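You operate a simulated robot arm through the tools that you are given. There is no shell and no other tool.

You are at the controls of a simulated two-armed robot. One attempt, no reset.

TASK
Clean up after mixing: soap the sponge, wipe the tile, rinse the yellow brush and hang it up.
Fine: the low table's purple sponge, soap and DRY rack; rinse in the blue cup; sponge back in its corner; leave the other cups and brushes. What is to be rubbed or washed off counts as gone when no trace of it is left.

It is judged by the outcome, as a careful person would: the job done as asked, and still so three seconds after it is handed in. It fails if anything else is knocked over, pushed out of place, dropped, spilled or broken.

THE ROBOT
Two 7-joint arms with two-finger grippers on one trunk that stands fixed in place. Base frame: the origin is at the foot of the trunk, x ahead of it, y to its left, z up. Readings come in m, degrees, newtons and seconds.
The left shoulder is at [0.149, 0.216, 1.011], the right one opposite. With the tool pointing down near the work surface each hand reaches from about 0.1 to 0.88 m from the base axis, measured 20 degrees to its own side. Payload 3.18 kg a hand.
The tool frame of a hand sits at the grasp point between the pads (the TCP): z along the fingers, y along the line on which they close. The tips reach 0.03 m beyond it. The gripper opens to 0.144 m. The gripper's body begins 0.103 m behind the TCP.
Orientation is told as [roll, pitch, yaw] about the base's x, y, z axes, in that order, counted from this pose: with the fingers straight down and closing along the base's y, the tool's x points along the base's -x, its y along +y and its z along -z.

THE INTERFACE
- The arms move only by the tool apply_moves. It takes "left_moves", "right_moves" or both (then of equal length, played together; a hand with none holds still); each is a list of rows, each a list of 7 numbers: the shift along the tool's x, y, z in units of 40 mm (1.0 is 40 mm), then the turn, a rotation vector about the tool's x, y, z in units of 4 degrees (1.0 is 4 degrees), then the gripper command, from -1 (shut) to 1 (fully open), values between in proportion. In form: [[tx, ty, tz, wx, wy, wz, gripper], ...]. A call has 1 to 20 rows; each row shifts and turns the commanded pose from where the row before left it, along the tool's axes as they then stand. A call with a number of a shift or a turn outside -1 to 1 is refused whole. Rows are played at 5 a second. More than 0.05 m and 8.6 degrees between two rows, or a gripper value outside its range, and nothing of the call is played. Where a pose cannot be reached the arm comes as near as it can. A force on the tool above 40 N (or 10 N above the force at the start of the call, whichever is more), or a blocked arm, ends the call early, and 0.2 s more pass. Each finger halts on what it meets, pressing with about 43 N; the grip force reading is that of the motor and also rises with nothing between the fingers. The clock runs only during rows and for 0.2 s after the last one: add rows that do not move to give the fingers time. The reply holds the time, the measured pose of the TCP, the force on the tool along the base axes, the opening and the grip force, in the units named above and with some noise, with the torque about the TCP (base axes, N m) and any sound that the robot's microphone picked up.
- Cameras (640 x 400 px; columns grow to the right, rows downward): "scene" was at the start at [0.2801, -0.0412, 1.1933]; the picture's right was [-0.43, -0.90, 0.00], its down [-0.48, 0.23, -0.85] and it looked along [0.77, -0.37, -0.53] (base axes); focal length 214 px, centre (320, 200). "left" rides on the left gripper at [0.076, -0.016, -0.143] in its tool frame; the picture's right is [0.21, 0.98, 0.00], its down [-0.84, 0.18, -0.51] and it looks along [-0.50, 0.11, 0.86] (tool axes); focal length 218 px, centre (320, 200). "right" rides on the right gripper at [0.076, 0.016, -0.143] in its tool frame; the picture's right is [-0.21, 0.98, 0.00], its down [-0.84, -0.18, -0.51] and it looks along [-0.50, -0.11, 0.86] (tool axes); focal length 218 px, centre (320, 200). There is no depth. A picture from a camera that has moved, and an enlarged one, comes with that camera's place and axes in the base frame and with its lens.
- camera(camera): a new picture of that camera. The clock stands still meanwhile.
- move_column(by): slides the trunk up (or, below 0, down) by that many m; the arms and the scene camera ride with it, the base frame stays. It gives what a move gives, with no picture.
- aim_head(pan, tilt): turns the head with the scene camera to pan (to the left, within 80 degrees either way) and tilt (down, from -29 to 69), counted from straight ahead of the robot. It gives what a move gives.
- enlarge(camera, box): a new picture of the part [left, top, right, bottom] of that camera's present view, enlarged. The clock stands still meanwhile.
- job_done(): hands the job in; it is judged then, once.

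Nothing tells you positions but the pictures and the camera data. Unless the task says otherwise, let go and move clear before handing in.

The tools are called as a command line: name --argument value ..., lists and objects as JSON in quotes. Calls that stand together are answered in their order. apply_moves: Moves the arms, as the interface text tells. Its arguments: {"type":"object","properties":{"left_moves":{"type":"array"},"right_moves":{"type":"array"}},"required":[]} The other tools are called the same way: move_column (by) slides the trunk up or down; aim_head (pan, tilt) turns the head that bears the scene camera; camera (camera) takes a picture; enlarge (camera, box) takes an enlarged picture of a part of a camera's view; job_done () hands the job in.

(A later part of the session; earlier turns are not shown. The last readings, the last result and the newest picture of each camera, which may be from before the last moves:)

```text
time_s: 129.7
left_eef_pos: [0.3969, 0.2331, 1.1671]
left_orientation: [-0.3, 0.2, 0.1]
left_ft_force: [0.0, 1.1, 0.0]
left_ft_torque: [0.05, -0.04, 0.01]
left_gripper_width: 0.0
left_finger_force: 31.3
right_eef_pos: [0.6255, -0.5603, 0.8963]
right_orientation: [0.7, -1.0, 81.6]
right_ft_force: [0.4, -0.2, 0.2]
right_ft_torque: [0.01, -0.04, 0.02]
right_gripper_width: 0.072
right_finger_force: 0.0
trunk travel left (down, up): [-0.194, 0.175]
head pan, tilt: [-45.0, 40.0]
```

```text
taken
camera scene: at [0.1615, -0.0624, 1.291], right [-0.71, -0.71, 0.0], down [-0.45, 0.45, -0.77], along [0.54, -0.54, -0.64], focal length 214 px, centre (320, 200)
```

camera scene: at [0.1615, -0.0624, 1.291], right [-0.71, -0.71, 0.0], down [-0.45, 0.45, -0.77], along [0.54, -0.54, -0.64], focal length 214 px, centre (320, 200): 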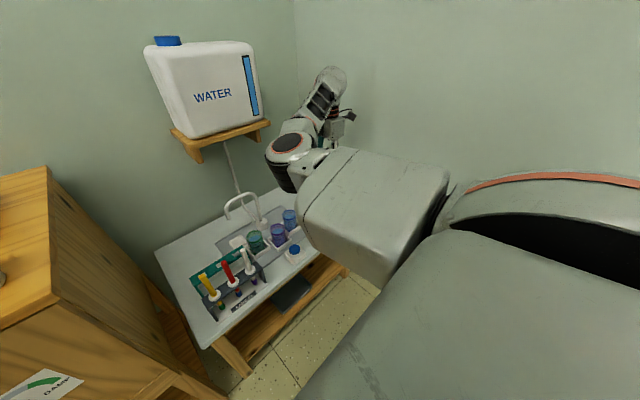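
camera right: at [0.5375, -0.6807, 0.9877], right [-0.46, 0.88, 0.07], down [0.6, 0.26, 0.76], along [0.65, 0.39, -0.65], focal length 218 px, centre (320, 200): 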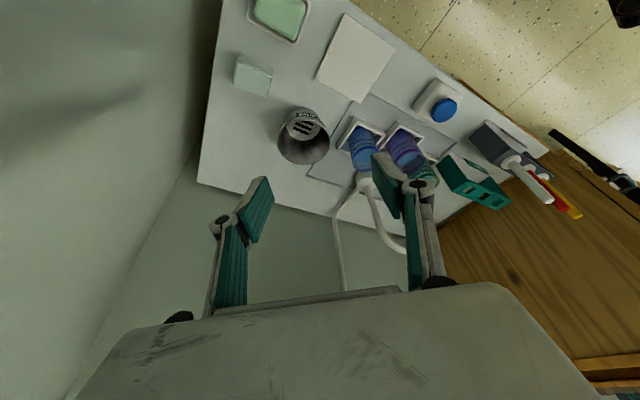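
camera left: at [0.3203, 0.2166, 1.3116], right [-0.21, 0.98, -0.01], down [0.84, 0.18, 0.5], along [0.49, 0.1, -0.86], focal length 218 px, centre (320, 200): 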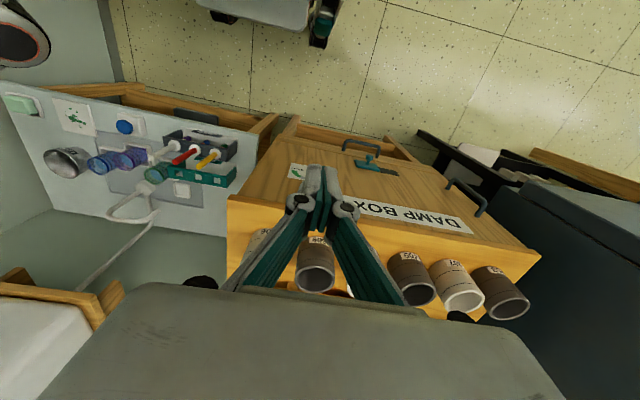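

Hand is vertical now. Turning the yaw further in the same direction and watching the elbow.

apply_moves --right_moves '[[0, 0, 0, 0, 0, -1, 0], [0, 0, 0, 0, 0, -1, 0], [0, 0, 0, 0, 0, -1, 0], [0, 0, 0, 0, 0, -1, 0], [0, 0, 0, 0, 0, -1, 0], [0, 0, 0, 0, 0, -1, 0], [0, 0, 0, 0, 0, -1, 0], [0, 0, 0, 0, 0, -1, 0], [0, 0, 0, 0, 0, -1, 0], [0, 0, 0, 0, 0, -1, 0], [0, 0, 0, 0, 0, -1, 0], [0, 0, 0, 0, 0, -1, 0], [0, 0, 0, 0, 0, -1, 0], [0, 0, 0, 0, 0, -1, 0], [0, 0, 0, 0, 0, -1, 0], [0, 0, 0, 0, 0, -1, 0], [0, 0, 0, 0, 0, -1, 0], [0, 0, 0, 0, 0, -1, 0], [0, 0, 0, 0, 0, -1, 0], [0, 0, 0, 0, 0, -1, 0]]'

camera --camera "scene"

```text
time_s: 133.9
left_eef_pos: [0.3961, 0.2308, 1.1657]
left_orientation: [-0.4, 0.1, 0.0]
left_ft_force: [-0.6, 0.3, 0.2]
left_ft_torque: [0.0, -0.02, 0.0]
left_gripper_width: 0.0
left_finger_force: 30.4
right_eef_pos: [0.6255, -0.5606, 0.8959]
right_orientation: [-1.0, -0.9, 161.7]
right_ft_force: [0.0, 0.7, 0.9]
right_ft_torque: [0.0, -0.01, 0.01]
right_gripper_width: 0.0721
right_finger_force: 0.0
trunk travel left (down, up): [-0.194, 0.175]
head pan, tilt: [-45.0, 40.0]
```

```text
taken
camera scene: at [0.1613, -0.0625, 1.2911], right [-0.71, -0.71, 0.0], down [-0.45, 0.45, -0.77], along [0.54, -0.54, -0.64], focal length 214 px, centre (320, 200)
```

scene: 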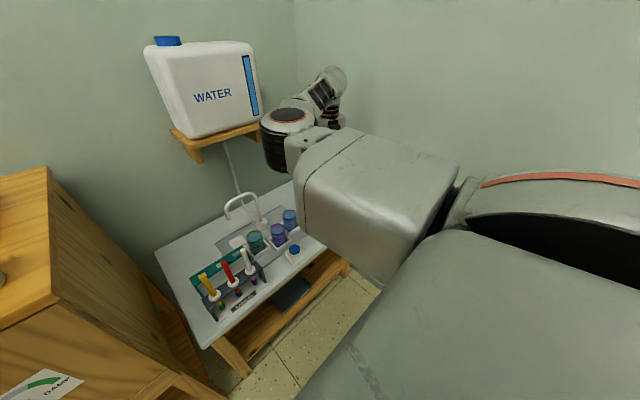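

The elbow keeps rising with each turn. Continuing another 80°.

apply_moves --right_moves '[[0, 0, 0, 0, 0, -1, 0], [0, 0, 0, 0, 0, -1, 0], [0, 0, 0, 0, 0, -1, 0], [0, 0, 0, 0, 0, -1, 0], [0, 0, 0, 0, 0, -1, 0], [0, 0, 0, 0, 0, -1, 0], [0, 0, 0, 0, 0, -1, 0], [0, 0, 0, 0, 0, -1, 0], [0, 0, 0, 0, 0, -1, 0], [0, 0, 0, 0, 0, -1, 0], [0, 0, 0, 0, 0, -1, 0], [0, 0, 0, 0, 0, -1, 0], [0, 0, 0, 0, 0, -1, 0], [0, 0, 0, 0, 0, -1, 0], [0, 0, 0, 0, 0, -1, 0], [0, 0, 0, 0, 0, -1, 0], [0, 0, 0, 0, 0, -1, 0], [0, 0, 0, 0, 0, -1, 0], [0, 0, 0, 0, 0, -1, 0], [0, 0, 0, 0, 0, -1, 0]]'

camera --camera "scene"

```text
time_s: 138.1
left_eef_pos: [0.3973, 0.2327, 1.167]
left_orientation: [-0.4, 0.2, 0.1]
left_ft_force: [1.0, -0.3, 0.1]
left_ft_torque: [0.0, -0.01, 0.0]
left_gripper_width: 0.0002
left_finger_force: 30.7
right_eef_pos: [0.6267, -0.5594, 0.8963]
right_orientation: [-1.1, 0.9, -118.1]
right_ft_force: [0.4, -0.3, 0.4]
right_ft_torque: [-0.07, -0.01, 0.02]
right_gripper_width: 0.0719
right_finger_force: 0.0
trunk travel left (down, up): [-0.194, 0.175]
head pan, tilt: [-45.0, 40.0]
```

```text
taken
camera scene: at [0.1613, -0.0624, 1.2911], right [-0.71, -0.71, 0.0], down [-0.45, 0.45, -0.77], along [0.54, -0.54, -0.64], focal length 214 px, centre (320, 200)
```

scene: 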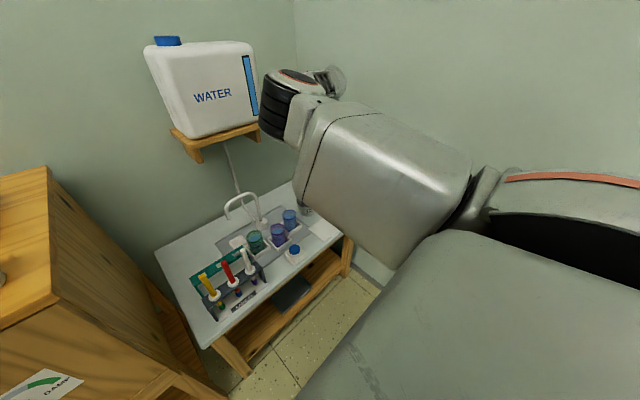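

The elbow is now well above the shoulder line. Continuing to carry it over to the outside.

apply_moves --right_moves '[[0, 0, 0, 0, 0, -1, 0], [0, 0, 0, 0, 0, -1, 0], [0, 0, 0, 0, 0, -1, 0], [0, 0, 0, 0, 0, -1, 0], [0, 0, 0, 0, 0, -1, 0], [0, 0, 0, 0, 0, -1, 0], [0, 0, 0, 0, 0, -1, 0], [0, 0, 0, 0, 0, -1, 0], [0, 0, 0, 0, 0, -1, 0], [0, 0, 0, 0, 0, -1, 0], [0, 0, 0, 0, 0, -1, 0], [0, 0, 0, 0, 0, -1, 0], [0, 0, 0, 0, 0, -1, 0], [0, 0, 0, 0, 0, -1, 0], [0, 0, 0, 0, 0, -1, 0], [0, 0, 0, 0, 0, -1, 0], [0, 0, 0, 0, 0, -1, 0], [0, 0, 0, 0, 0, -1, 0], [0, 0, 0, 0, 0, -1, 0], [0, 0, 0, 0, 0, -1, 0]]'

camera --camera "scene"

```text
time_s: 142.3
left_eef_pos: [0.3965, 0.2323, 1.1664]
left_orientation: [-0.3, 0.1, 0.1]
left_ft_force: [0.8, -0.3, 0.6]
left_ft_torque: [0.0, 0.0, 0.0]
left_gripper_width: 0.0
left_finger_force: 30.7
right_eef_pos: [0.6476, -0.5234, 0.8969]
right_orientation: [-3.9, -3.8, -61.4]
right_ft_force: [-0.6, 0.1, 0.2]
right_ft_torque: [0.02, -0.01, 0.01]
right_gripper_width: 0.0717
right_finger_force: 0.1
right hand out of reach, approached as far as the arm can: row 13, 14, 15, 16, 17, 18, 19, 20
trunk travel left (down, up): [-0.194, 0.175]
head pan, tilt: [-45.0, 40.0]
```

```text
taken
camera scene: at [0.161, -0.0629, 1.2911], right [-0.71, -0.71, 0.0], down [-0.45, 0.45, -0.77], along [0.54, -0.54, -0.64], focal length 214 px, centre (320, 200)
```

scene: 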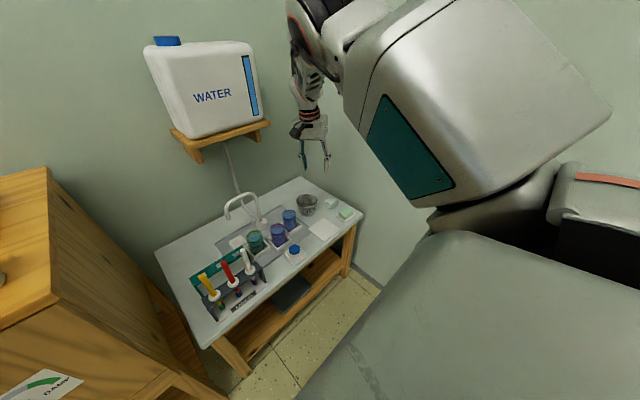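

Now the elbow is raised high with the forearm hanging down — a much better posture for reaching inward. I'll turn the yaw back slightly off its limit and re-level the hand.

apply_moves --right_moves '[[0, 0, 0, 0, 0, 1, 0], [0, 0, 0, 0, 0, 1, 0], [0, 0, 0, 0, 0, 1, 0], [0, 0, 0, 0, 0, 1, 0], [0, 0, 0, 0, 0, 1, 0]]'

camera --camera "scene"

camera --camera "left"

```text
time_s: 143.5
left_eef_pos: [0.3977, 0.2321, 1.1658]
left_orientation: [-0.4, 0.2, 0.1]
left_ft_force: [-0.3, 0.4, 0.6]
left_ft_torque: [0.0, -0.01, -0.05]
left_gripper_width: 0.0
left_finger_force: 30.9
right_eef_pos: [0.6498, -0.5139, 0.8932]
right_orientation: [-1.2, -2.5, -81.5]
right_ft_force: [0.0, -0.5, 0.7]
right_ft_torque: [0.01, 0.0, 0.01]
right_gripper_width: 0.072
right_finger_force: 0.1
trunk travel left (down, up): [-0.194, 0.175]
head pan, tilt: [-45.0, 40.0]
```

```text
taken
camera scene: at [0.1613, -0.0626, 1.2911], right [-0.71, -0.71, 0.0], down [-0.45, 0.45, -0.77], along [0.54, -0.54, -0.64], focal length 214 px, centre (320, 200)
```

scene: 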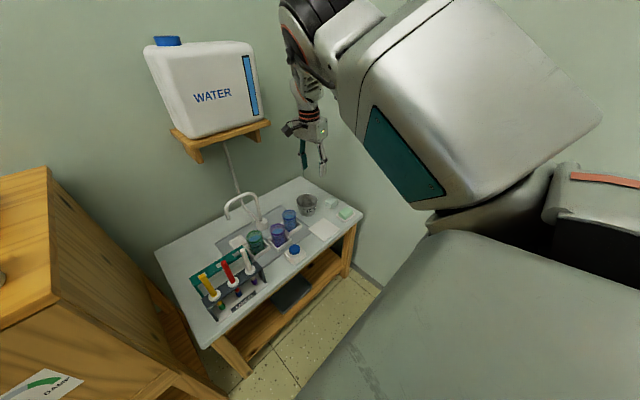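

```text
taken
camera left: at [0.3206, 0.2164, 1.3113], right [-0.21, 0.98, -0.01], down [0.84, 0.18, 0.5], along [0.49, 0.1, -0.86], focal length 218 px, centre (320, 200)
```

left: 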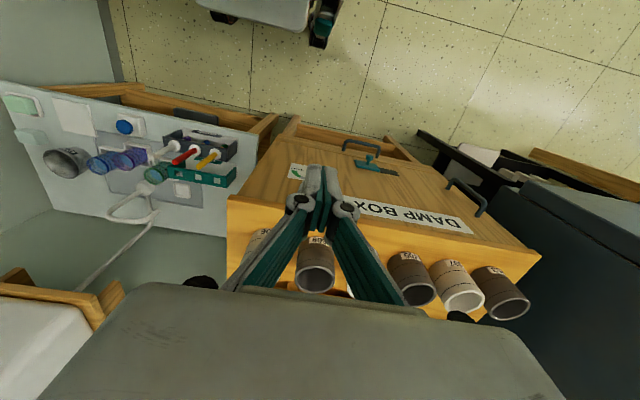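

Now the entire table is visible and the arm is in a good pose. I'll move the hand inward in steps at safe height.

apply_moves --right_moves '[[0.494, 0.074, 0, -0.06, 0.125, 0, 0], [0.494, 0.074, 0, -0.06, 0.125, 0, 0], [0.494, 0.074, 0, -0.06, 0.125, 0, 0], [0.494, 0.074, 0, -0.06, 0.125, 0, 0], [0.494, 0.074, 0, -0.06, 0.125, 0, 0]]'

camera --camera "scene"

```text
time_s: 144.5
left_eef_pos: [0.3963, 0.2331, 1.1659]
left_orientation: [-0.3, 0.2, 0.0]
left_ft_force: [-0.2, -0.2, 0.4]
left_ft_torque: [0.0, -0.01, -0.01]
left_gripper_width: 0.0
left_finger_force: 30.6
right_eef_pos: [0.6185, -0.5023, 0.868]
right_orientation: [-2.1, 1.4, -89.1]
right_ft_force: [-0.5, 0.7, 0.0]
right_ft_torque: [-0.02, -0.01, 0.02]
right_gripper_width: 0.072
right_finger_force: 0.0
trunk travel left (down, up): [-0.194, 0.175]
head pan, tilt: [-45.0, 40.0]
stopped in row 4 (right hand): the arm was blocked; the commanded pose is now the measured one
```

```text
taken
camera scene: at [0.1613, -0.0624, 1.2911], right [-0.71, -0.71, 0.0], down [-0.45, 0.45, -0.77], along [0.54, -0.54, -0.64], focal length 214 px, centre (320, 200)
```

scene: 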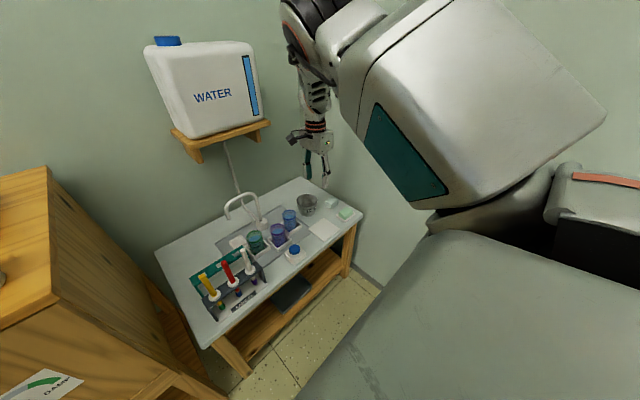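

Blocked once more: my controller doesn't account for the upper arm meeting the torso on the inside. I need the elbow swung down and to the outside instead; that goes with turning the hand the other way. First I'll back off outward.

apply_moves --right_moves '[[-0.5, 0.31, 0, 0, 0, 0, 0], [-0.5, 0.31, 0, 0, 0, 0, 0], [-0.5, 0.31, 0, 0, 0, 0, 0], [-0.5, 0.31, 0, 0, 0, 0, 0]]'

camera --camera "scene"

```text
time_s: 145.5
left_eef_pos: [0.3977, 0.2327, 1.1652]
left_orientation: [-0.3, 0.2, 0.1]
left_ft_force: [0.2, -0.9, -0.2]
left_ft_torque: [0.0, 0.0, 0.03]
left_gripper_width: 0.0
left_finger_force: 30.5
right_eef_pos: [0.6704, -0.5812, 0.8627]
right_orientation: [-2.2, 1.5, -89.0]
right_ft_force: [0.4, 0.2, 0.1]
right_ft_torque: [0.01, 0.01, -0.01]
right_gripper_width: 0.072
right_finger_force: 0.1
trunk travel left (down, up): [-0.194, 0.175]
head pan, tilt: [-45.0, 40.0]
```

```text
taken
camera scene: at [0.1617, -0.0629, 1.2909], right [-0.71, -0.71, 0.0], down [-0.45, 0.45, -0.77], along [0.54, -0.54, -0.64], focal length 214 px, centre (320, 200)
```

scene: 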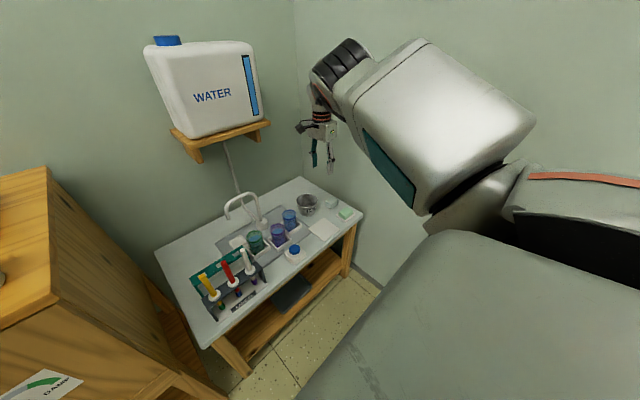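

With the arm more extended the elbow stands nearly straight above. I'll turn a little further the same way here to see whether it tips to the outside.

apply_moves --right_moves '[[0, 0, 0, 0, 0, -1, 0], [0, 0, 0, 0, 0, -1, 0], [0, 0, 0, 0, 0, -1, 0], [0, 0, 0, 0, 0, -1, 0], [0, 0, 0, 0, 0, -1, 0], [0, 0, 0, 0, 0, -1, 0]]'

camera --camera "scene"

```text
time_s: 146.9
left_eef_pos: [0.396, 0.2327, 1.1668]
left_orientation: [-0.3, 0.1, 0.1]
left_ft_force: [0.4, 0.0, 0.1]
left_ft_torque: [0.03, 0.03, 0.04]
left_gripper_width: 0.0
left_finger_force: 30.9
right_eef_pos: [0.6702, -0.581, 0.8648]
right_orientation: [-1.7, 1.7, -69.2]
right_ft_force: [-0.8, 0.4, -0.5]
right_ft_torque: [0.02, 0.02, 0.03]
right_gripper_width: 0.0716
right_finger_force: 0.1
right hand out of reach, approached as far as the arm can: row 6
trunk travel left (down, up): [-0.194, 0.175]
head pan, tilt: [-45.0, 40.0]
```

```text
taken
camera scene: at [0.1616, -0.0625, 1.291], right [-0.71, -0.71, 0.0], down [-0.45, 0.45, -0.77], along [0.54, -0.54, -0.64], focal length 214 px, centre (320, 200)
```

scene: 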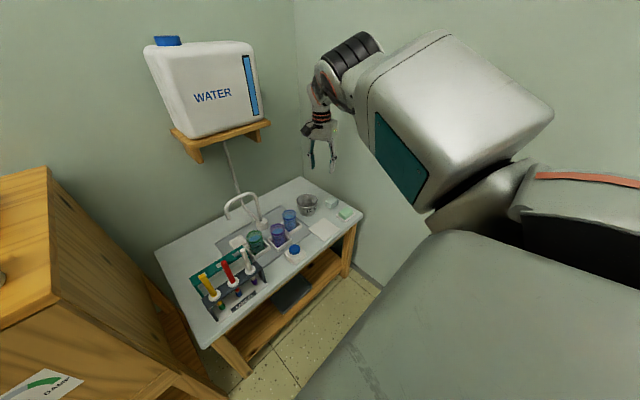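

The elbow is nearly straight up but a joint limit stops it there. By my analysis the workable route is to unwind the spin completely, get the elbow below the arm line, then spin so it passes underneath to the outside. Unwinding now.

apply_moves --right_moves '[[0, 0, 0, 0, 0, 1, 0], [0, 0, 0, 0, 0, 1, 0], [0, 0, 0, 0, 0, 1, 0], [0, 0, 0, 0, 0, 1, 0], [0, 0, 0, 0, 0, 1, 0], [0, 0, 0, 0, 0, 1, 0], [0, 0, 0, 0, 0, 1, 0], [0, 0, 0, 0, 0, 1, 0], [0, 0, 0, 0, 0, 1, 0], [0, 0, 0, 0, 0, 1, 0], [0, 0, 0, 0, 0, 1, 0], [0, 0, 0, 0, 0, 1, 0], [0, 0, 0, 0, 0, 1, 0], [0, 0, 0, 0, 0, 1, 0], [0, 0, 0, 0, 0, 1, 0], [0, 0, 0, 0, 0, 1, 0], [0, 0, 0, 0, 0, 1, 0], [0, 0, 0, 0, 0, 1, 0], [0, 0, 0, 0, 0, 1, 0], [0, 0, 0, 0, 0, 1, 0]]'

apply_moves --right_moves '[[0, 0, 0, 0, 0, 1, 0], [0, 0, 0, 0, 0, 1, 0], [0, 0, 0, 0, 0, 1, 0], [0, 0, 0, 0, 0, 1, 0], [0, 0, 0, 0, 0, 1, 0], [0, 0, 0, 0, 0, 1, 0], [0, 0, 0, 0, 0, 1, 0], [0, 0, 0, 0, 0, 1, 0], [0, 0, 0, 0, 0, 1, 0], [0, 0, 0, 0, 0, 1, 0], [0, 0, 0, 0, 0, 1, 0], [0, 0, 0, 0, 0, 1, 0], [0, 0, 0, 0, 0, 1, 0], [0, 0, 0, 0, 0, 1, 0], [0, 0, 0, 0, 0, 1, 0], [0, 0, 0, 0, 0, 1, 0], [0, 0, 0, 0, 0, 1, 0], [0, 0, 0, 0, 0, 1, 0], [0, 0, 0, 0, 0, 1, 0], [0, 0, 0, 0, 0, 1, 0]]'

camera --camera "scene"

```text
time_s: 151.1
left_eef_pos: [0.3974, 0.232, 1.166]
left_orientation: [-0.4, 0.2, 0.2]
left_ft_force: [-0.3, 0.4, 0.1]
left_ft_torque: [0.0, 0.0, 0.03]
left_gripper_width: 0.0
left_finger_force: 30.1
right_eef_pos: [0.6705, -0.5813, 0.8632]
right_orientation: [-2.1, -1.2, -149.3]
right_ft_force: [0.4, -0.6, 0.4]
right_ft_torque: [0.02, -0.06, 0.01]
right_gripper_width: 0.072
right_finger_force: 0.0
trunk travel left (down, up): [-0.194, 0.175]
head pan, tilt: [-45.0, 40.0]
```

```text
time_s: 155.3
left_eef_pos: [0.3969, 0.232, 1.166]
left_orientation: [-0.4, 0.2, 0.0]
left_ft_force: [0.7, -0.5, -0.2]
left_ft_torque: [0.0, -0.01, 0.02]
left_gripper_width: 0.0
left_finger_force: 30.6
right_eef_pos: [0.67, -0.5817, 0.8645]
right_orientation: [1.0, -2.2, 130.7]
right_ft_force: [-0.6, -0.4, -0.3]
right_ft_torque: [-0.01, 0.0, -0.02]
right_gripper_width: 0.072
right_finger_force: 0.2
trunk travel left (down, up): [-0.194, 0.175]
head pan, tilt: [-45.0, 40.0]
```

```text
taken
camera scene: at [0.1614, -0.0625, 1.291], right [-0.71, -0.71, 0.0], down [-0.45, 0.45, -0.77], along [0.54, -0.54, -0.64], focal length 214 px, centre (320, 200)
```

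scene: 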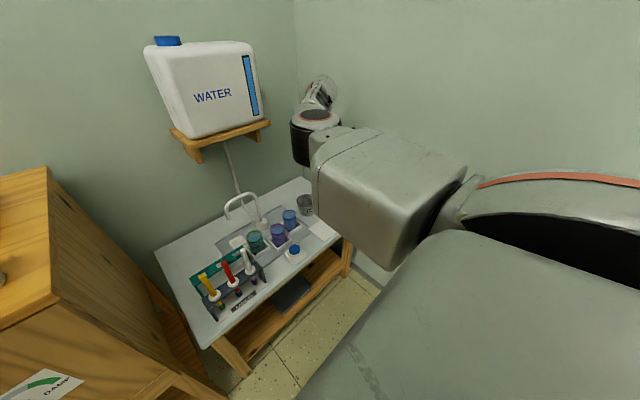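

Continuing to unwind.

apply_moves --right_moves '[[0, 0, 0, 0, 0, 1, 0], [0, 0, 0, 0, 0, 1, 0], [0, 0, 0, 0, 0, 1, 0], [0, 0, 0, 0, 0, 1, 0], [0, 0, 0, 0, 0, 1, 0], [0, 0, 0, 0, 0, 1, 0], [0, 0, 0, 0, 0, 1, 0], [0, 0, 0, 0, 0, 1, 0], [0, 0, 0, 0, 0, 1, 0], [0, 0, 0, 0, 0, 1, 0], [0, 0, 0, 0, 0, 1, 0], [0, 0, 0, 0, 0, 1, 0], [0, 0, 0, 0, 0, 1, 0], [0, 0, 0, 0, 0, 1, 0], [0, 0, 0, 0, 0, 1, 0], [0, 0, 0, 0, 0, 1, 0], [0, 0, 0, 0, 0, 1, 0], [0, 0, 0, 0, 0, 1, 0], [0, 0, 0, 0, 0, 1, 0], [0, 0, 0, 0, 0, 1, 0]]'

apply_moves --right_moves '[[0, 0, 0, 0, 0, 1, 0], [0, 0, 0, 0, 0, 1, 0], [0, 0, 0, 0, 0, 1, 0], [0, 0, 0, 0, 0, 1, 0], [0, 0, 0, 0, 0, 1, 0], [0, 0, 0, 0, 0, 1, 0], [0, 0, 0, 0, 0, 1, 0], [0, 0, 0, 0, 0, 1, 0], [0, 0, 0, 0, 0, 1, 0], [0, 0, 0, 0, 0, 1, 0], [0, 0, 0, 0, 0, 1, 0], [0, 0, 0, 0, 0, 1, 0], [0, 0, 0, 0, 0, 1, 0], [0, 0, 0, 0, 0, 1, 0], [0, 0, 0, 0, 0, 1, 0], [0, 0, 0, 0, 0, 1, 0], [0, 0, 0, 0, 0, 1, 0], [0, 0, 0, 0, 0, 1, 0], [0, 0, 0, 0, 0, 1, 0], [0, 0, 0, 0, 0, 1, 0]]'

camera --camera "scene"

```text
time_s: 159.5
left_eef_pos: [0.3978, 0.2322, 1.1665]
left_orientation: [-0.4, 0.2, 0.2]
left_ft_force: [0.7, 0.4, 0.5]
left_ft_torque: [-0.05, -0.03, 0.01]
left_gripper_width: 0.0
left_finger_force: 31.2
right_eef_pos: [0.6703, -0.5802, 0.8636]
right_orientation: [2.4, 0.4, 50.8]
right_ft_force: [0.5, 0.5, 0.3]
right_ft_torque: [0.01, -0.01, 0.0]
right_gripper_width: 0.0715
right_finger_force: 0.1
trunk travel left (down, up): [-0.194, 0.175]
head pan, tilt: [-45.0, 40.0]
```

```text
time_s: 163.7
left_eef_pos: [0.3982, 0.2324, 1.1659]
left_orientation: [-0.3, 0.2, 0.2]
left_ft_force: [-0.3, -0.5, 0.1]
left_ft_torque: [0.03, 0.0, -0.01]
left_gripper_width: 0.0
left_finger_force: 30.4
right_eef_pos: [0.6711, -0.5816, 0.8641]
right_orientation: [0.0, 2.4, -29.3]
right_ft_force: [0.0, -0.1, 0.1]
right_ft_torque: [0.01, 0.03, 0.03]
right_gripper_width: 0.0719
right_finger_force: 0.1
trunk travel left (down, up): [-0.194, 0.175]
head pan, tilt: [-45.0, 40.0]
```

```text
taken
camera scene: at [0.1613, -0.0625, 1.2911], right [-0.71, -0.71, 0.0], down [-0.45, 0.45, -0.77], along [0.54, -0.54, -0.64], focal length 214 px, centre (320, 200)
```

scene: 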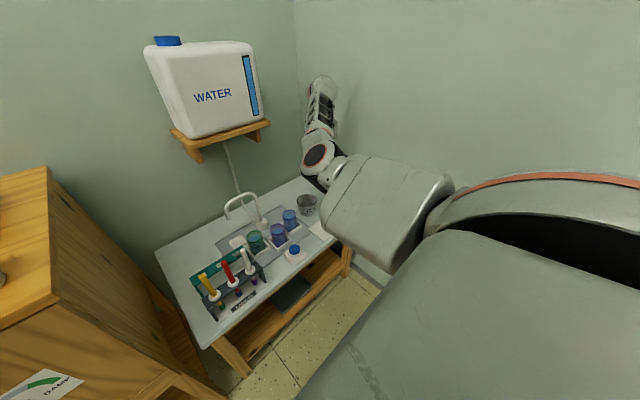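

The elbow is now slightly below the line. A bit more unwinding, then I'll lower the hand to drop the elbow further.

apply_moves --right_moves '[[0, 0, 0, 0, 0, 1, 0], [0, 0, 0, 0, 0, 1, 0], [0, 0, 0, 0, 0, 1, 0], [0, 0, 0, 0, 0, 1, 0], [0, 0, 0, 0, 0, 1, 0], [0, 0, 0, 0, 0, 1, 0], [0, 0, 0, 0, 0, 1, 0], [0, 0, 0, 0, 0, 1, 0], [0, 0, 0, 0, 0, 1, 0], [0, 0, 0, 0, 0, 1, 0], [0, 0, 0, 0, 0, 1, 0]]'

camera --camera "scene"

```text
time_s: 166.1
left_eef_pos: [0.398, 0.2328, 1.1658]
left_orientation: [-0.4, 0.2, 0.0]
left_ft_force: [0.0, -0.1, 0.5]
left_ft_torque: [-0.01, -0.01, 0.01]
left_gripper_width: 0.0001
left_finger_force: 30.6
right_eef_pos: [0.6689, -0.5805, 0.8633]
right_orientation: [-1.6, 1.8, -73.5]
right_ft_force: [0.0, 0.1, -0.3]
right_ft_torque: [-0.01, -0.01, 0.03]
right_gripper_width: 0.0721
right_finger_force: 0.1
trunk travel left (down, up): [-0.194, 0.175]
head pan, tilt: [-45.0, 40.0]
```

```text
taken
camera scene: at [0.1613, -0.0625, 1.2911], right [-0.71, -0.71, 0.0], down [-0.45, 0.45, -0.77], along [0.54, -0.54, -0.64], focal length 214 px, centre (320, 200)
```

scene: 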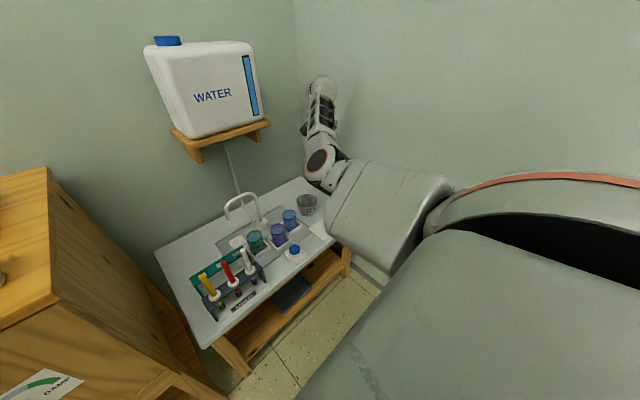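

I have a better way: with the hand pointing along the arm's own line, a spin of the hand swings the elbow strongly. I'll tilt the hand toward horizontal (pointing outward over the empty corner at height ~1.1), keeping the wrist in place.

apply_moves --right_moves '[[0.45, -0.43, 0, 0, 0, 0, -0.5], [0.45, -0.43, 0, 0, 0, 0, -1], [-0.3216, 0.295, 0, -0.676, -0.737, 0, -1], [-0.3216, 0.295, 0, -0.676, -0.737, 0, -1], [-0.3216, 0.295, 0, -0.676, -0.737, 0, -1], [-0.3216, 0.295, 0, -0.676, -0.737, 0, -1], [-0.3216, 0.295, 0, -0.676, -0.737, 0, -1], [-0.3216, 0.295, 0, -0.676, -0.737, 0, -1], [-0.3216, 0.295, 0, -0.676, -0.737, 0, -1], [-0.3216, 0.295, 0, -0.676, -0.737, 0, -1], [-0.3216, 0.295, 0, -0.676, -0.737, 0, -1], [-0.3216, 0.295, 0, -0.676, -0.737, 0, -1]]'

camera --camera "scene"

```text
time_s: 168.7
left_eef_pos: [0.3975, 0.2326, 1.1658]
left_orientation: [-0.4, 0.2, 0.2]
left_ft_force: [0.8, 0.1, -0.2]
left_ft_torque: [0.01, -0.01, 0.01]
left_gripper_width: 0.0
left_finger_force: 30.7
right_eef_pos: [0.7672, -0.6412, 0.9121]
right_orientation: [27.5, -26.9, -79.8]
right_ft_force: [-0.2, 0.2, -0.7]
right_ft_torque: [-0.01, 0.01, 0.02]
right_gripper_width: 0.0003
right_finger_force: 30.3
trunk travel left (down, up): [-0.194, 0.175]
head pan, tilt: [-45.0, 40.0]
```

```text
taken
camera scene: at [0.1612, -0.0625, 1.2911], right [-0.71, -0.71, 0.0], down [-0.45, 0.45, -0.77], along [0.54, -0.54, -0.64], focal length 214 px, centre (320, 200)
```

scene: 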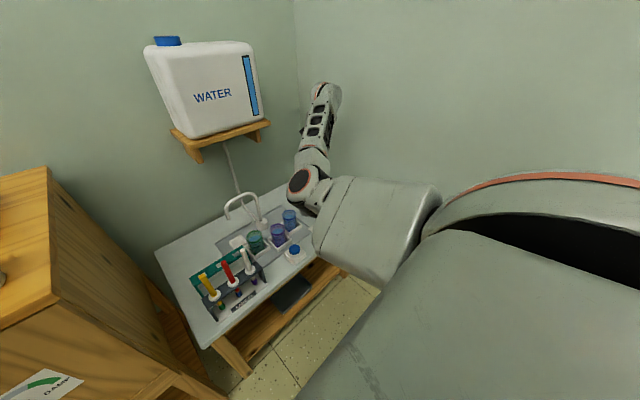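

Smooth. Continuing the tilt to nearly horizontal.

apply_moves --right_moves '[[-0.3216, 0.295, 0, -0.676, -0.737, 0, -1], [-0.3216, 0.295, 0, -0.676, -0.737, 0, -1], [-0.3216, 0.295, 0, -0.676, -0.737, 0, -1], [-0.3216, 0.295, 0, -0.676, -0.737, 0, -1], [-0.3216, 0.295, 0, -0.676, -0.737, 0, -1], [-0.3216, 0.295, 0, -0.676, -0.737, 0, -1], [-0.3216, 0.295, 0, -0.676, -0.737, 0, -1], [-0.3216, 0.295, 0, -0.676, -0.737, 0, -1]]'

camera --camera "scene"

camera --camera "right"

```text
time_s: 170.5
left_eef_pos: [0.3972, 0.2313, 1.1669]
left_orientation: [-0.3, 0.1, 0.1]
left_ft_force: [0.7, -0.7, -0.4]
left_ft_torque: [0.0, -0.02, -0.04]
left_gripper_width: 0.0
left_finger_force: 30.8
right_eef_pos: [0.843, -0.6841, 1.0205]
right_orientation: [61.2, -43.8, -100.0]
right_ft_force: [1.4, 1.4, 0.4]
right_ft_torque: [-0.02, 0.01, -0.01]
right_gripper_width: 0.0001
right_finger_force: 30.5
trunk travel left (down, up): [-0.194, 0.175]
head pan, tilt: [-45.0, 40.0]
```

```text
taken
camera scene: at [0.1612, -0.0625, 1.2911], right [-0.71, -0.71, 0.0], down [-0.45, 0.45, -0.77], along [0.54, -0.54, -0.64], focal length 214 px, centre (320, 200)
```

scene: 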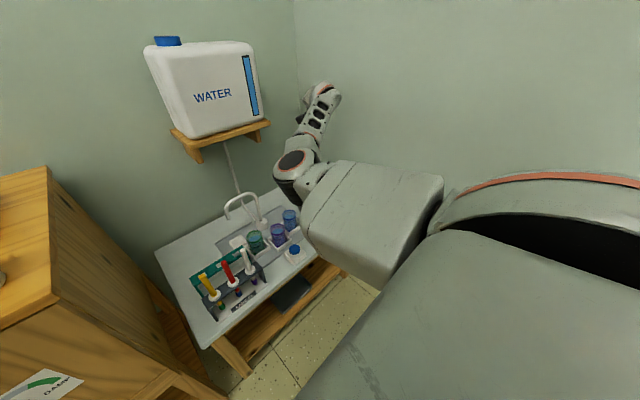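

```text
taken
camera right: at [0.7464, -0.5522, 1.0279], right [0.54, 0.35, 0.76], down [-0.62, -0.45, 0.65], along [0.57, -0.82, -0.02], focal length 218 px, centre (320, 200)
```

right: 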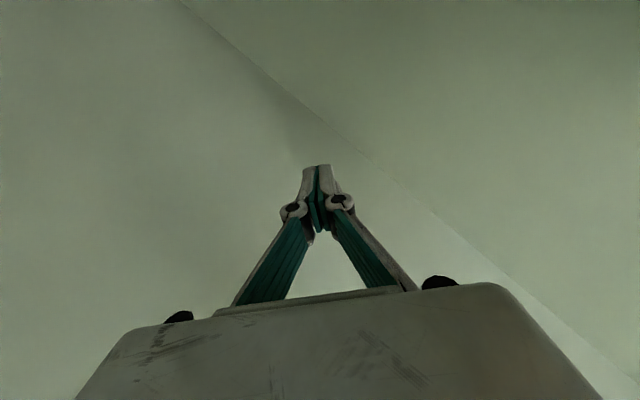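

Hand is close to horizontal. Now a test spin in the other sense to see the elbow respond.

apply_moves --right_moves '[[0, 0, 0, 0, 0, -1, -1], [0, 0, 0, 0, 0, -1, -1], [0, 0, 0, 0, 0, -1, -1], [0, 0, 0, 0, 0, -1, -1], [0, 0, 0, 0, 0, -1, -1], [0, 0, 0, 0, 0, -1, -1]]'

camera --camera "scene"

```text
time_s: 171.9
left_eef_pos: [0.3966, 0.2315, 1.1659]
left_orientation: [-0.4, 0.2, 0.1]
left_ft_force: [-0.7, -0.3, -0.5]
left_ft_torque: [-0.02, 0.01, 0.02]
left_gripper_width: 0.0002
left_finger_force: 30.9
right_eef_pos: [0.8424, -0.6852, 1.0196]
right_orientation: [40.1, -62.9, -74.3]
right_ft_force: [0.7, -0.4, -0.9]
right_ft_torque: [0.02, -0.01, 0.03]
right_gripper_width: 0.0001
right_finger_force: 30.7
trunk travel left (down, up): [-0.194, 0.175]
head pan, tilt: [-45.0, 40.0]
```

```text
taken
camera scene: at [0.1614, -0.0625, 1.2911], right [-0.71, -0.71, 0.0], down [-0.45, 0.45, -0.77], along [0.54, -0.54, -0.64], focal length 214 px, centre (320, 200)
```

scene: 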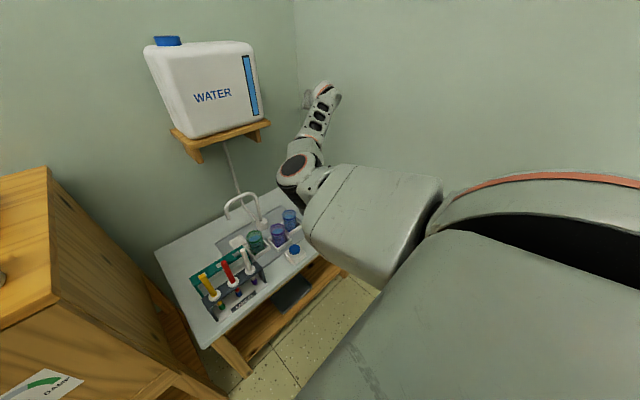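

The elbow lowers with this spin. Continuing.

apply_moves --right_moves '[[0, 0, 0, 0, 0, -1, -1], [0, 0, 0, 0, 0, -1, -1], [0, 0, 0, 0, 0, -1, -1], [0, 0, 0, 0, 0, -1, -1], [0, 0, 0, 0, 0, -1, -1], [0, 0, 0, 0, 0, -1, -1], [0, 0, 0, 0, 0, -1, -1], [0, 0, 0, 0, 0, -1, -1], [0, 0, 0, 0, 0, -1, -1], [0, 0, 0, 0, 0, -1, -1], [0, 0, 0, 0, 0, -1, -1], [0, 0, 0, 0, 0, -1, -1], [0, 0, 0, 0, 0, -1, -1], [0, 0, 0, 0, 0, -1, -1], [0, 0, 0, 0, 0, -1, -1], [0, 0, 0, 0, 0, -1, -1], [0, 0, 0, 0, 0, -1, -1], [0, 0, 0, 0, 0, -1, -1], [0, 0, 0, 0, 0, -1, -1], [0, 0, 0, 0, 0, -1, -1]]'

camera --camera "scene"

```text
time_s: 176.1
left_eef_pos: [0.3976, 0.2322, 1.166]
left_orientation: [-0.4, 0.2, 0.1]
left_ft_force: [-0.4, 0.1, 1.0]
left_ft_torque: [0.0, -0.01, 0.03]
left_gripper_width: 0.0
left_finger_force: 30.8
right_eef_pos: [0.8419, -0.6858, 1.021]
right_orientation: [-67.0, -26.5, 48.6]
right_ft_force: [0.3, 1.1, 0.7]
right_ft_torque: [-0.02, 0.0, 0.01]
right_gripper_width: 0.0
right_finger_force: 30.4
trunk travel left (down, up): [-0.194, 0.175]
head pan, tilt: [-45.0, 40.0]
```

```text
taken
camera scene: at [0.1613, -0.0626, 1.2911], right [-0.71, -0.71, 0.0], down [-0.45, 0.45, -0.77], along [0.54, -0.54, -0.64], focal length 214 px, centre (320, 200)
```

scene: 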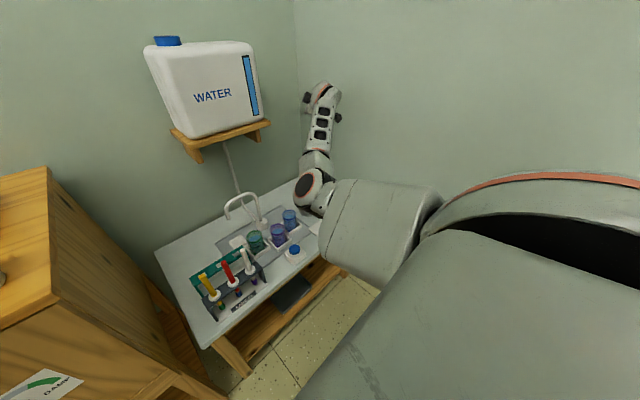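

The elbow is dropping and moving outward as hoped. Continuing.

apply_moves --right_moves '[[0, 0, 0, 0, 0, -1, -1], [0, 0, 0, 0, 0, -1, -1], [0, 0, 0, 0, 0, -1, -1], [0, 0, 0, 0, 0, -1, -1], [0, 0, 0, 0, 0, -1, -1], [0, 0, 0, 0, 0, -1, -1], [0, 0, 0, 0, 0, -1, -1], [0, 0, 0, 0, 0, -1, -1], [0, 0, 0, 0, 0, -1, -1], [0, 0, 0, 0, 0, -1, -1], [0, 0, 0, 0, 0, -1, -1], [0, 0, 0, 0, 0, -1, -1], [0, 0, 0, 0, 0, -1, -1], [0, 0, 0, 0, 0, -1, -1], [0, 0, 0, 0, 0, -1, -1], [0, 0, 0, 0, 0, -1, -1], [0, 0, 0, 0, 0, -1, -1], [0, 0, 0, 0, 0, -1, -1], [0, 0, 0, 0, 0, -1, -1], [0, 0, 0, 0, 0, -1, -1]]'

camera --camera "scene"

```text
time_s: 180.3
left_eef_pos: [0.398, 0.2318, 1.1673]
left_orientation: [-0.4, 0.2, 0.2]
left_ft_force: [0.4, -0.8, 0.0]
left_ft_torque: [-0.04, 0.0, -0.01]
left_gripper_width: 0.0
left_finger_force: 31.1
right_eef_pos: [0.841, -0.6856, 1.0201]
right_orientation: [-58.9, 47.4, 83.0]
right_ft_force: [-0.4, 0.1, 0.1]
right_ft_torque: [-0.03, -0.03, -0.02]
right_gripper_width: 0.0
right_finger_force: 30.6
trunk travel left (down, up): [-0.194, 0.175]
head pan, tilt: [-45.0, 40.0]
```

```text
taken
camera scene: at [0.1613, -0.0625, 1.2911], right [-0.71, -0.71, 0.0], down [-0.45, 0.45, -0.77], along [0.54, -0.54, -0.64], focal length 214 px, centre (320, 200)
```

scene: 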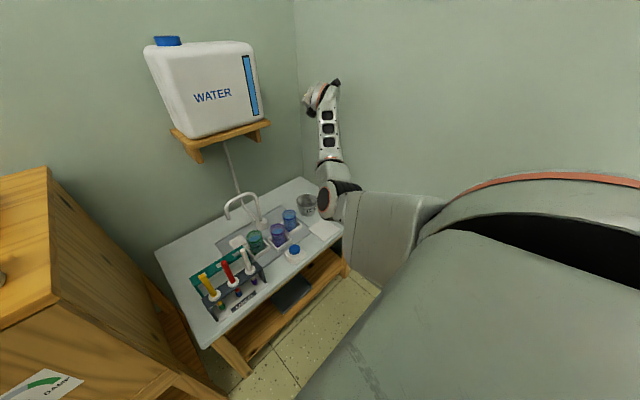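

Excellent — the elbow keeps swinging outward. Continuing.

apply_moves --right_moves '[[0, 0, 0, 0, 0, -1, -1], [0, 0, 0, 0, 0, -1, -1], [0, 0, 0, 0, 0, -1, -1], [0, 0, 0, 0, 0, -1, -1], [0, 0, 0, 0, 0, -1, -1], [0, 0, 0, 0, 0, -1, -1], [0, 0, 0, 0, 0, -1, -1], [0, 0, 0, 0, 0, -1, -1], [0, 0, 0, 0, 0, -1, -1], [0, 0, 0, 0, 0, -1, -1], [0, 0, 0, 0, 0, -1, -1], [0, 0, 0, 0, 0, -1, -1], [0, 0, 0, 0, 0, -1, -1], [0, 0, 0, 0, 0, -1, -1], [0, 0, 0, 0, 0, -1, -1], [0, 0, 0, 0, 0, -1, -1], [0, 0, 0, 0, 0, -1, -1], [0, 0, 0, 0, 0, -1, -1], [0, 0, 0, 0, 0, -1, -1], [0, 0, 0, 0, 0, -1, -1]]'

camera --camera "scene"

```text
time_s: 184.5
left_eef_pos: [0.3965, 0.2332, 1.1667]
left_orientation: [-0.4, 0.2, 0.1]
left_ft_force: [0.1, 0.5, -0.1]
left_ft_torque: [-0.03, 0.02, 0.03]
left_gripper_width: 0.0001
left_finger_force: 30.6
right_eef_pos: [0.8433, -0.6857, 1.0198]
right_orientation: [60.8, 44.4, -142.2]
right_ft_force: [0.6, -0.8, -0.5]
right_ft_torque: [-0.02, 0.03, 0.02]
right_gripper_width: 0.0
right_finger_force: 30.6
trunk travel left (down, up): [-0.194, 0.175]
head pan, tilt: [-45.0, 40.0]
```

```text
taken
camera scene: at [0.1613, -0.0625, 1.2911], right [-0.71, -0.71, 0.0], down [-0.45, 0.45, -0.77], along [0.54, -0.54, -0.64], focal length 214 px, centre (320, 200)
```

scene: 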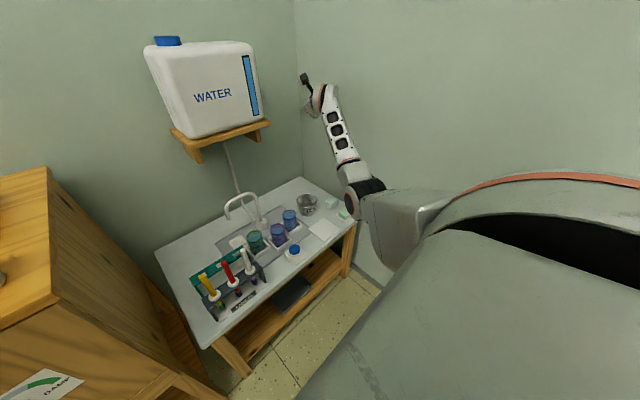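

The elbow is now straight below the arm line. I'll keep going so it comes out on the outer side.

apply_moves --right_moves '[[0, 0, 0, 0, 0, -1, -1], [0, 0, 0, 0, 0, -1, -1], [0, 0, 0, 0, 0, -1, -1], [0, 0, 0, 0, 0, -1, -1], [0, 0, 0, 0, 0, -1, -1], [0, 0, 0, 0, 0, -1, -1], [0, 0, 0, 0, 0, -1, -1], [0, 0, 0, 0, 0, -1, -1], [0, 0, 0, 0, 0, -1, -1], [0, 0, 0, 0, 0, -1, -1], [0, 0, 0, 0, 0, -1, -1], [0, 0, 0, 0, 0, -1, -1], [0, 0, 0, 0, 0, -1, -1], [0, 0, 0, 0, 0, -1, -1], [0, 0, 0, 0, 0, -1, -1], [0, 0, 0, 0, 0, -1, -1], [0, 0, 0, 0, 0, -1, -1], [0, 0, 0, 0, 0, -1, -1], [0, 0, 0, 0, 0, -1, -1], [0, 0, 0, 0, 0, -1, -1]]'

camera --camera "scene"

```text
time_s: 188.7
left_eef_pos: [0.3973, 0.2317, 1.1655]
left_orientation: [-0.4, 0.0, 0.0]
left_ft_force: [0.4, 0.3, 0.5]
left_ft_torque: [-0.01, -0.03, -0.04]
left_gripper_width: 0.0
left_finger_force: 30.6
right_eef_pos: [0.8427, -0.685, 1.0189]
right_orientation: [66.4, -29.6, -108.7]
right_ft_force: [0.6, -0.1, -0.4]
right_ft_torque: [0.01, 0.02, -0.02]
right_gripper_width: 0.0
right_finger_force: 30.8
trunk travel left (down, up): [-0.194, 0.175]
head pan, tilt: [-45.0, 40.0]
```

```text
taken
camera scene: at [0.1614, -0.0625, 1.2911], right [-0.71, -0.71, 0.0], down [-0.45, 0.45, -0.77], along [0.54, -0.54, -0.64], focal length 214 px, centre (320, 200)
```

scene: 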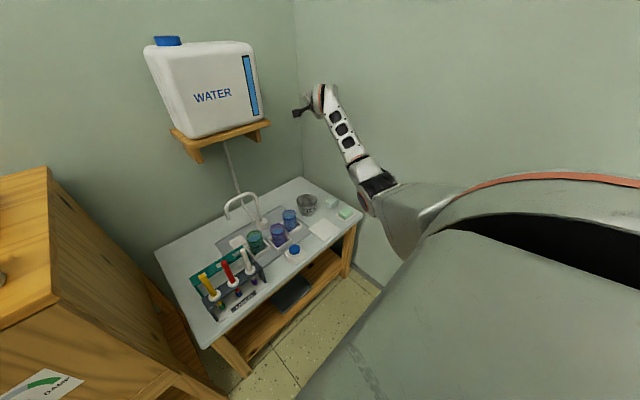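

Continuing a little more to bring it clearly to the outside.

apply_moves --right_moves '[[0, 0, 0, 0, 0, -1, -1], [0, 0, 0, 0, 0, -1, -1], [0, 0, 0, 0, 0, -1, -1], [0, 0, 0, 0, 0, -1, -1], [0, 0, 0, 0, 0, -1, -1], [0, 0, 0, 0, 0, -1, -1], [0, 0, 0, 0, 0, -1, -1], [0, 0, 0, 0, 0, -1, -1], [0, 0, 0, 0, 0, -1, -1], [0, 0, 0, 0, 0, -1, -1], [0, 0, 0, 0, 0, -1, -1], [0, 0, 0, 0, 0, -1, -1], [0, 0, 0, 0, 0, -1, -1], [0, 0, 0, 0, 0, -1, -1], [0, 0, 0, 0, 0, -1, -1], [0, 0, 0, 0, 0, -1, -1], [0, 0, 0, 0, 0, -1, -1], [0, 0, 0, 0, 0, -1, -1], [0, 0, 0, 0, 0, -1, -1], [0, 0, 0, 0, 0, -1, -1]]'

camera --camera "scene"

camera --camera "right"

```text
time_s: 192.9
left_eef_pos: [0.3975, 0.2316, 1.1673]
left_orientation: [-0.5, 0.2, 0.1]
left_ft_force: [-0.5, 0.4, 0.5]
left_ft_torque: [0.01, -0.04, 0.02]
left_gripper_width: 0.0001
left_finger_force: 30.3
right_eef_pos: [0.8507, -0.5976, 0.9779]
right_orientation: [-46.1, -61.0, 18.1]
right_ft_force: [0.1, 0.8, 0.2]
right_ft_torque: [-0.03, 0.02, 0.01]
right_gripper_width: 0.0001
right_finger_force: 31.0
right hand out of reach, approached as far as the arm can: row 13, 14, 15, 16, 17, 18, 19, 20
trunk travel left (down, up): [-0.194, 0.175]
head pan, tilt: [-45.0, 40.0]
```

```text
taken
camera scene: at [0.1614, -0.0625, 1.2911], right [-0.71, -0.71, 0.0], down [-0.45, 0.45, -0.77], along [0.54, -0.54, -0.64], focal length 214 px, centre (320, 200)
```

scene: 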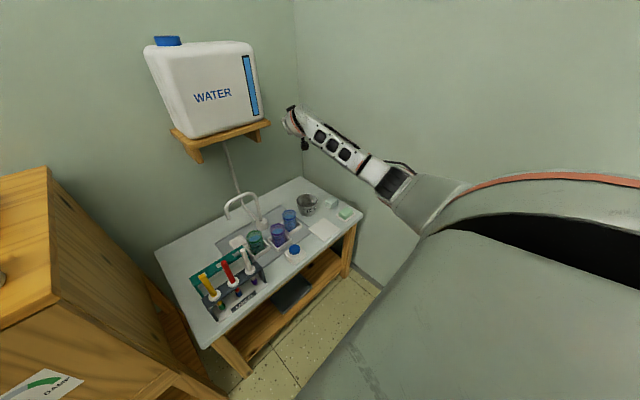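

```text
taken
camera right: at [0.7074, -0.5241, 0.9537], right [0.47, 0.87, -0.16], down [-0.09, 0.22, 0.97], along [0.88, -0.44, 0.18], focal length 218 px, centre (320, 200)
```

right: 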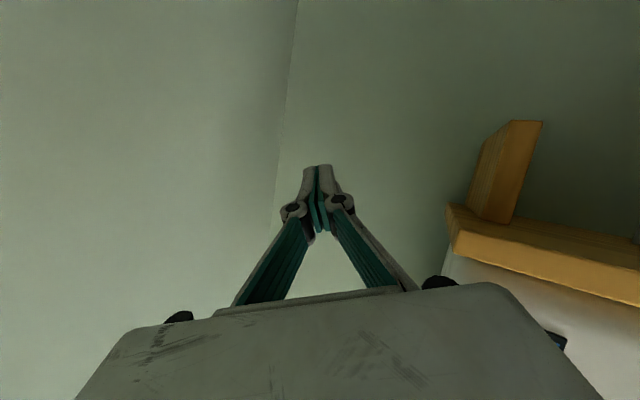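

The elbow has come out on the outside at last. Now I'll back the spin off its limit slightly and tilt the hand back down to vertical, keeping the wrist in place.

apply_moves --right_moves '[[0, 0, 0, 0, 0, 1, -1], [0, 0, 0, 0, 0, 1, -1], [0, 0, 0, 0, 0, 1, -1], [0, 0, 0, 0, 0, 1, -1], [0, 0, 0, 0, 0, 1, -1]]'

camera --camera "scene"

```text
time_s: 194.1
left_eef_pos: [0.3961, 0.2321, 1.1666]
left_orientation: [-0.4, 0.0, 0.1]
left_ft_force: [-0.3, 0.7, -0.4]
left_ft_torque: [0.01, -0.01, 0.02]
left_gripper_width: 0.0
left_finger_force: 31.0
right_eef_pos: [0.8503, -0.5971, 0.9771]
right_orientation: [-4.3, -69.5, -26.3]
right_ft_force: [0.0, 0.0, -0.8]
right_ft_torque: [-0.03, -0.04, -0.02]
right_gripper_width: 0.0
right_finger_force: 31.0
trunk travel left (down, up): [-0.194, 0.175]
head pan, tilt: [-45.0, 40.0]
```

```text
taken
camera scene: at [0.1614, -0.0625, 1.291], right [-0.71, -0.71, 0.0], down [-0.45, 0.45, -0.77], along [0.54, -0.54, -0.64], focal length 214 px, centre (320, 200)
```

scene: 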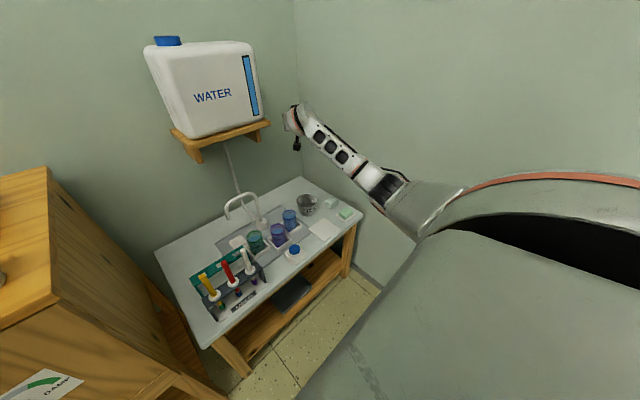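

Orientation is convenient now: pure pitch. Tilting the hand down to vertical about the wrist.

apply_moves --right_moves '[[0.436, 0, 0, 0, 1, 0, -1], [0.436, 0, 0, 0, 1, 0, -1], [0.436, 0, 0, 0, 1, 0, -1], [0.436, 0, 0, 0, 1, 0, -1], [0.436, 0, 0, 0, 1, 0, -1], [0.436, 0, 0, 0, 1, 0, -1], [0.436, 0, 0, 0, 1, 0, -1], [0.436, 0, 0, 0, 1, 0, -1], [0.436, 0, 0, 0, 1, 0, -1], [0.436, 0, 0, 0, 1, 0, -1]]'

camera --camera "scene"

```text
time_s: 196.3
left_eef_pos: [0.3972, 0.2323, 1.1659]
left_orientation: [-0.3, 0.2, 0.0]
left_ft_force: [-0.1, -0.1, 0.5]
left_ft_torque: [0.01, 0.03, -0.01]
left_gripper_width: 0.0
left_finger_force: 30.4
right_eef_pos: [0.7463, -0.4578, 0.7981]
right_orientation: [-2.0, -30.5, -30.2]
right_ft_force: [-0.5, 0.0, 0.0]
right_ft_torque: [0.02, 0.0, 0.02]
right_gripper_width: 0.0001
right_finger_force: 30.2
right hand out of reach, approached as far as the arm can: row 5, 6, 7, 8, 9, 10
trunk travel left (down, up): [-0.194, 0.175]
head pan, tilt: [-45.0, 40.0]
```

```text
taken
camera scene: at [0.1614, -0.0626, 1.291], right [-0.71, -0.71, 0.0], down [-0.45, 0.45, -0.77], along [0.54, -0.54, -0.64], focal length 214 px, centre (320, 200)
```

scene: 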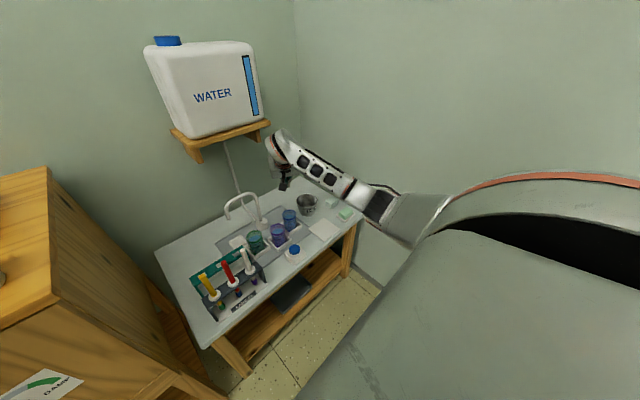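

A joint limit (the hand's spin) stopped the tilt part-way. I'll unwind the spin now — the elbow should stay outside — then finish making the hand vertical.

apply_moves --right_moves '[[0, 0, -0.5, 0, 0, 1, -1], [0, 0, -0.5, 0, 0, 1, -1], [0, 0, 0, 0, 0, 1, -1], [0, 0, 0, 0, 0, 1, -1], [0, 0, 0, 0, 0, 1, -1], [0, 0, 0, 0, 0, 1, -1], [0, 0, 0, 0, 0, 1, -1], [0, 0, 0, 0, 0, 1, -1], [0, 0, 0, 0, 0, 1, -1], [0, 0, 0, 0, 0, 1, -1]]'

camera --camera "scene"

```text
time_s: 198.5
left_eef_pos: [0.3976, 0.233, 1.1668]
left_orientation: [-0.4, 0.2, 0.1]
left_ft_force: [-0.5, 1.2, 0.0]
left_ft_torque: [-0.01, 0.01, -0.02]
left_gripper_width: 0.0
left_finger_force: 30.3
right_eef_pos: [0.7311, -0.4461, 0.834]
right_orientation: [18.9, -23.3, -73.9]
right_ft_force: [1.0, 0.0, 0.3]
right_ft_torque: [0.02, 0.01, 0.03]
right_gripper_width: 0.0
right_finger_force: 31.1
trunk travel left (down, up): [-0.194, 0.175]
head pan, tilt: [-45.0, 40.0]
```

```text
taken
camera scene: at [0.1614, -0.0625, 1.2911], right [-0.71, -0.71, 0.0], down [-0.45, 0.45, -0.77], along [0.54, -0.54, -0.64], focal length 214 px, centre (320, 200)
```

scene: 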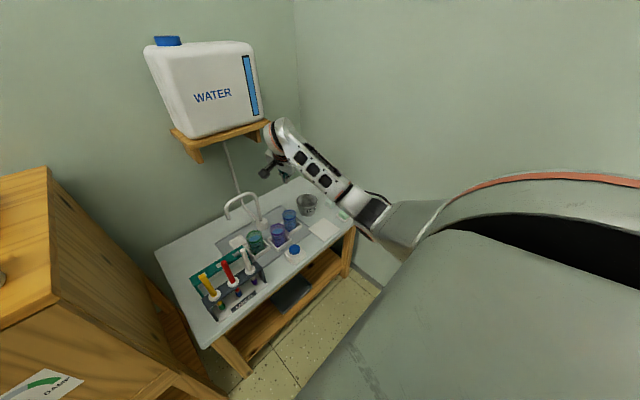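

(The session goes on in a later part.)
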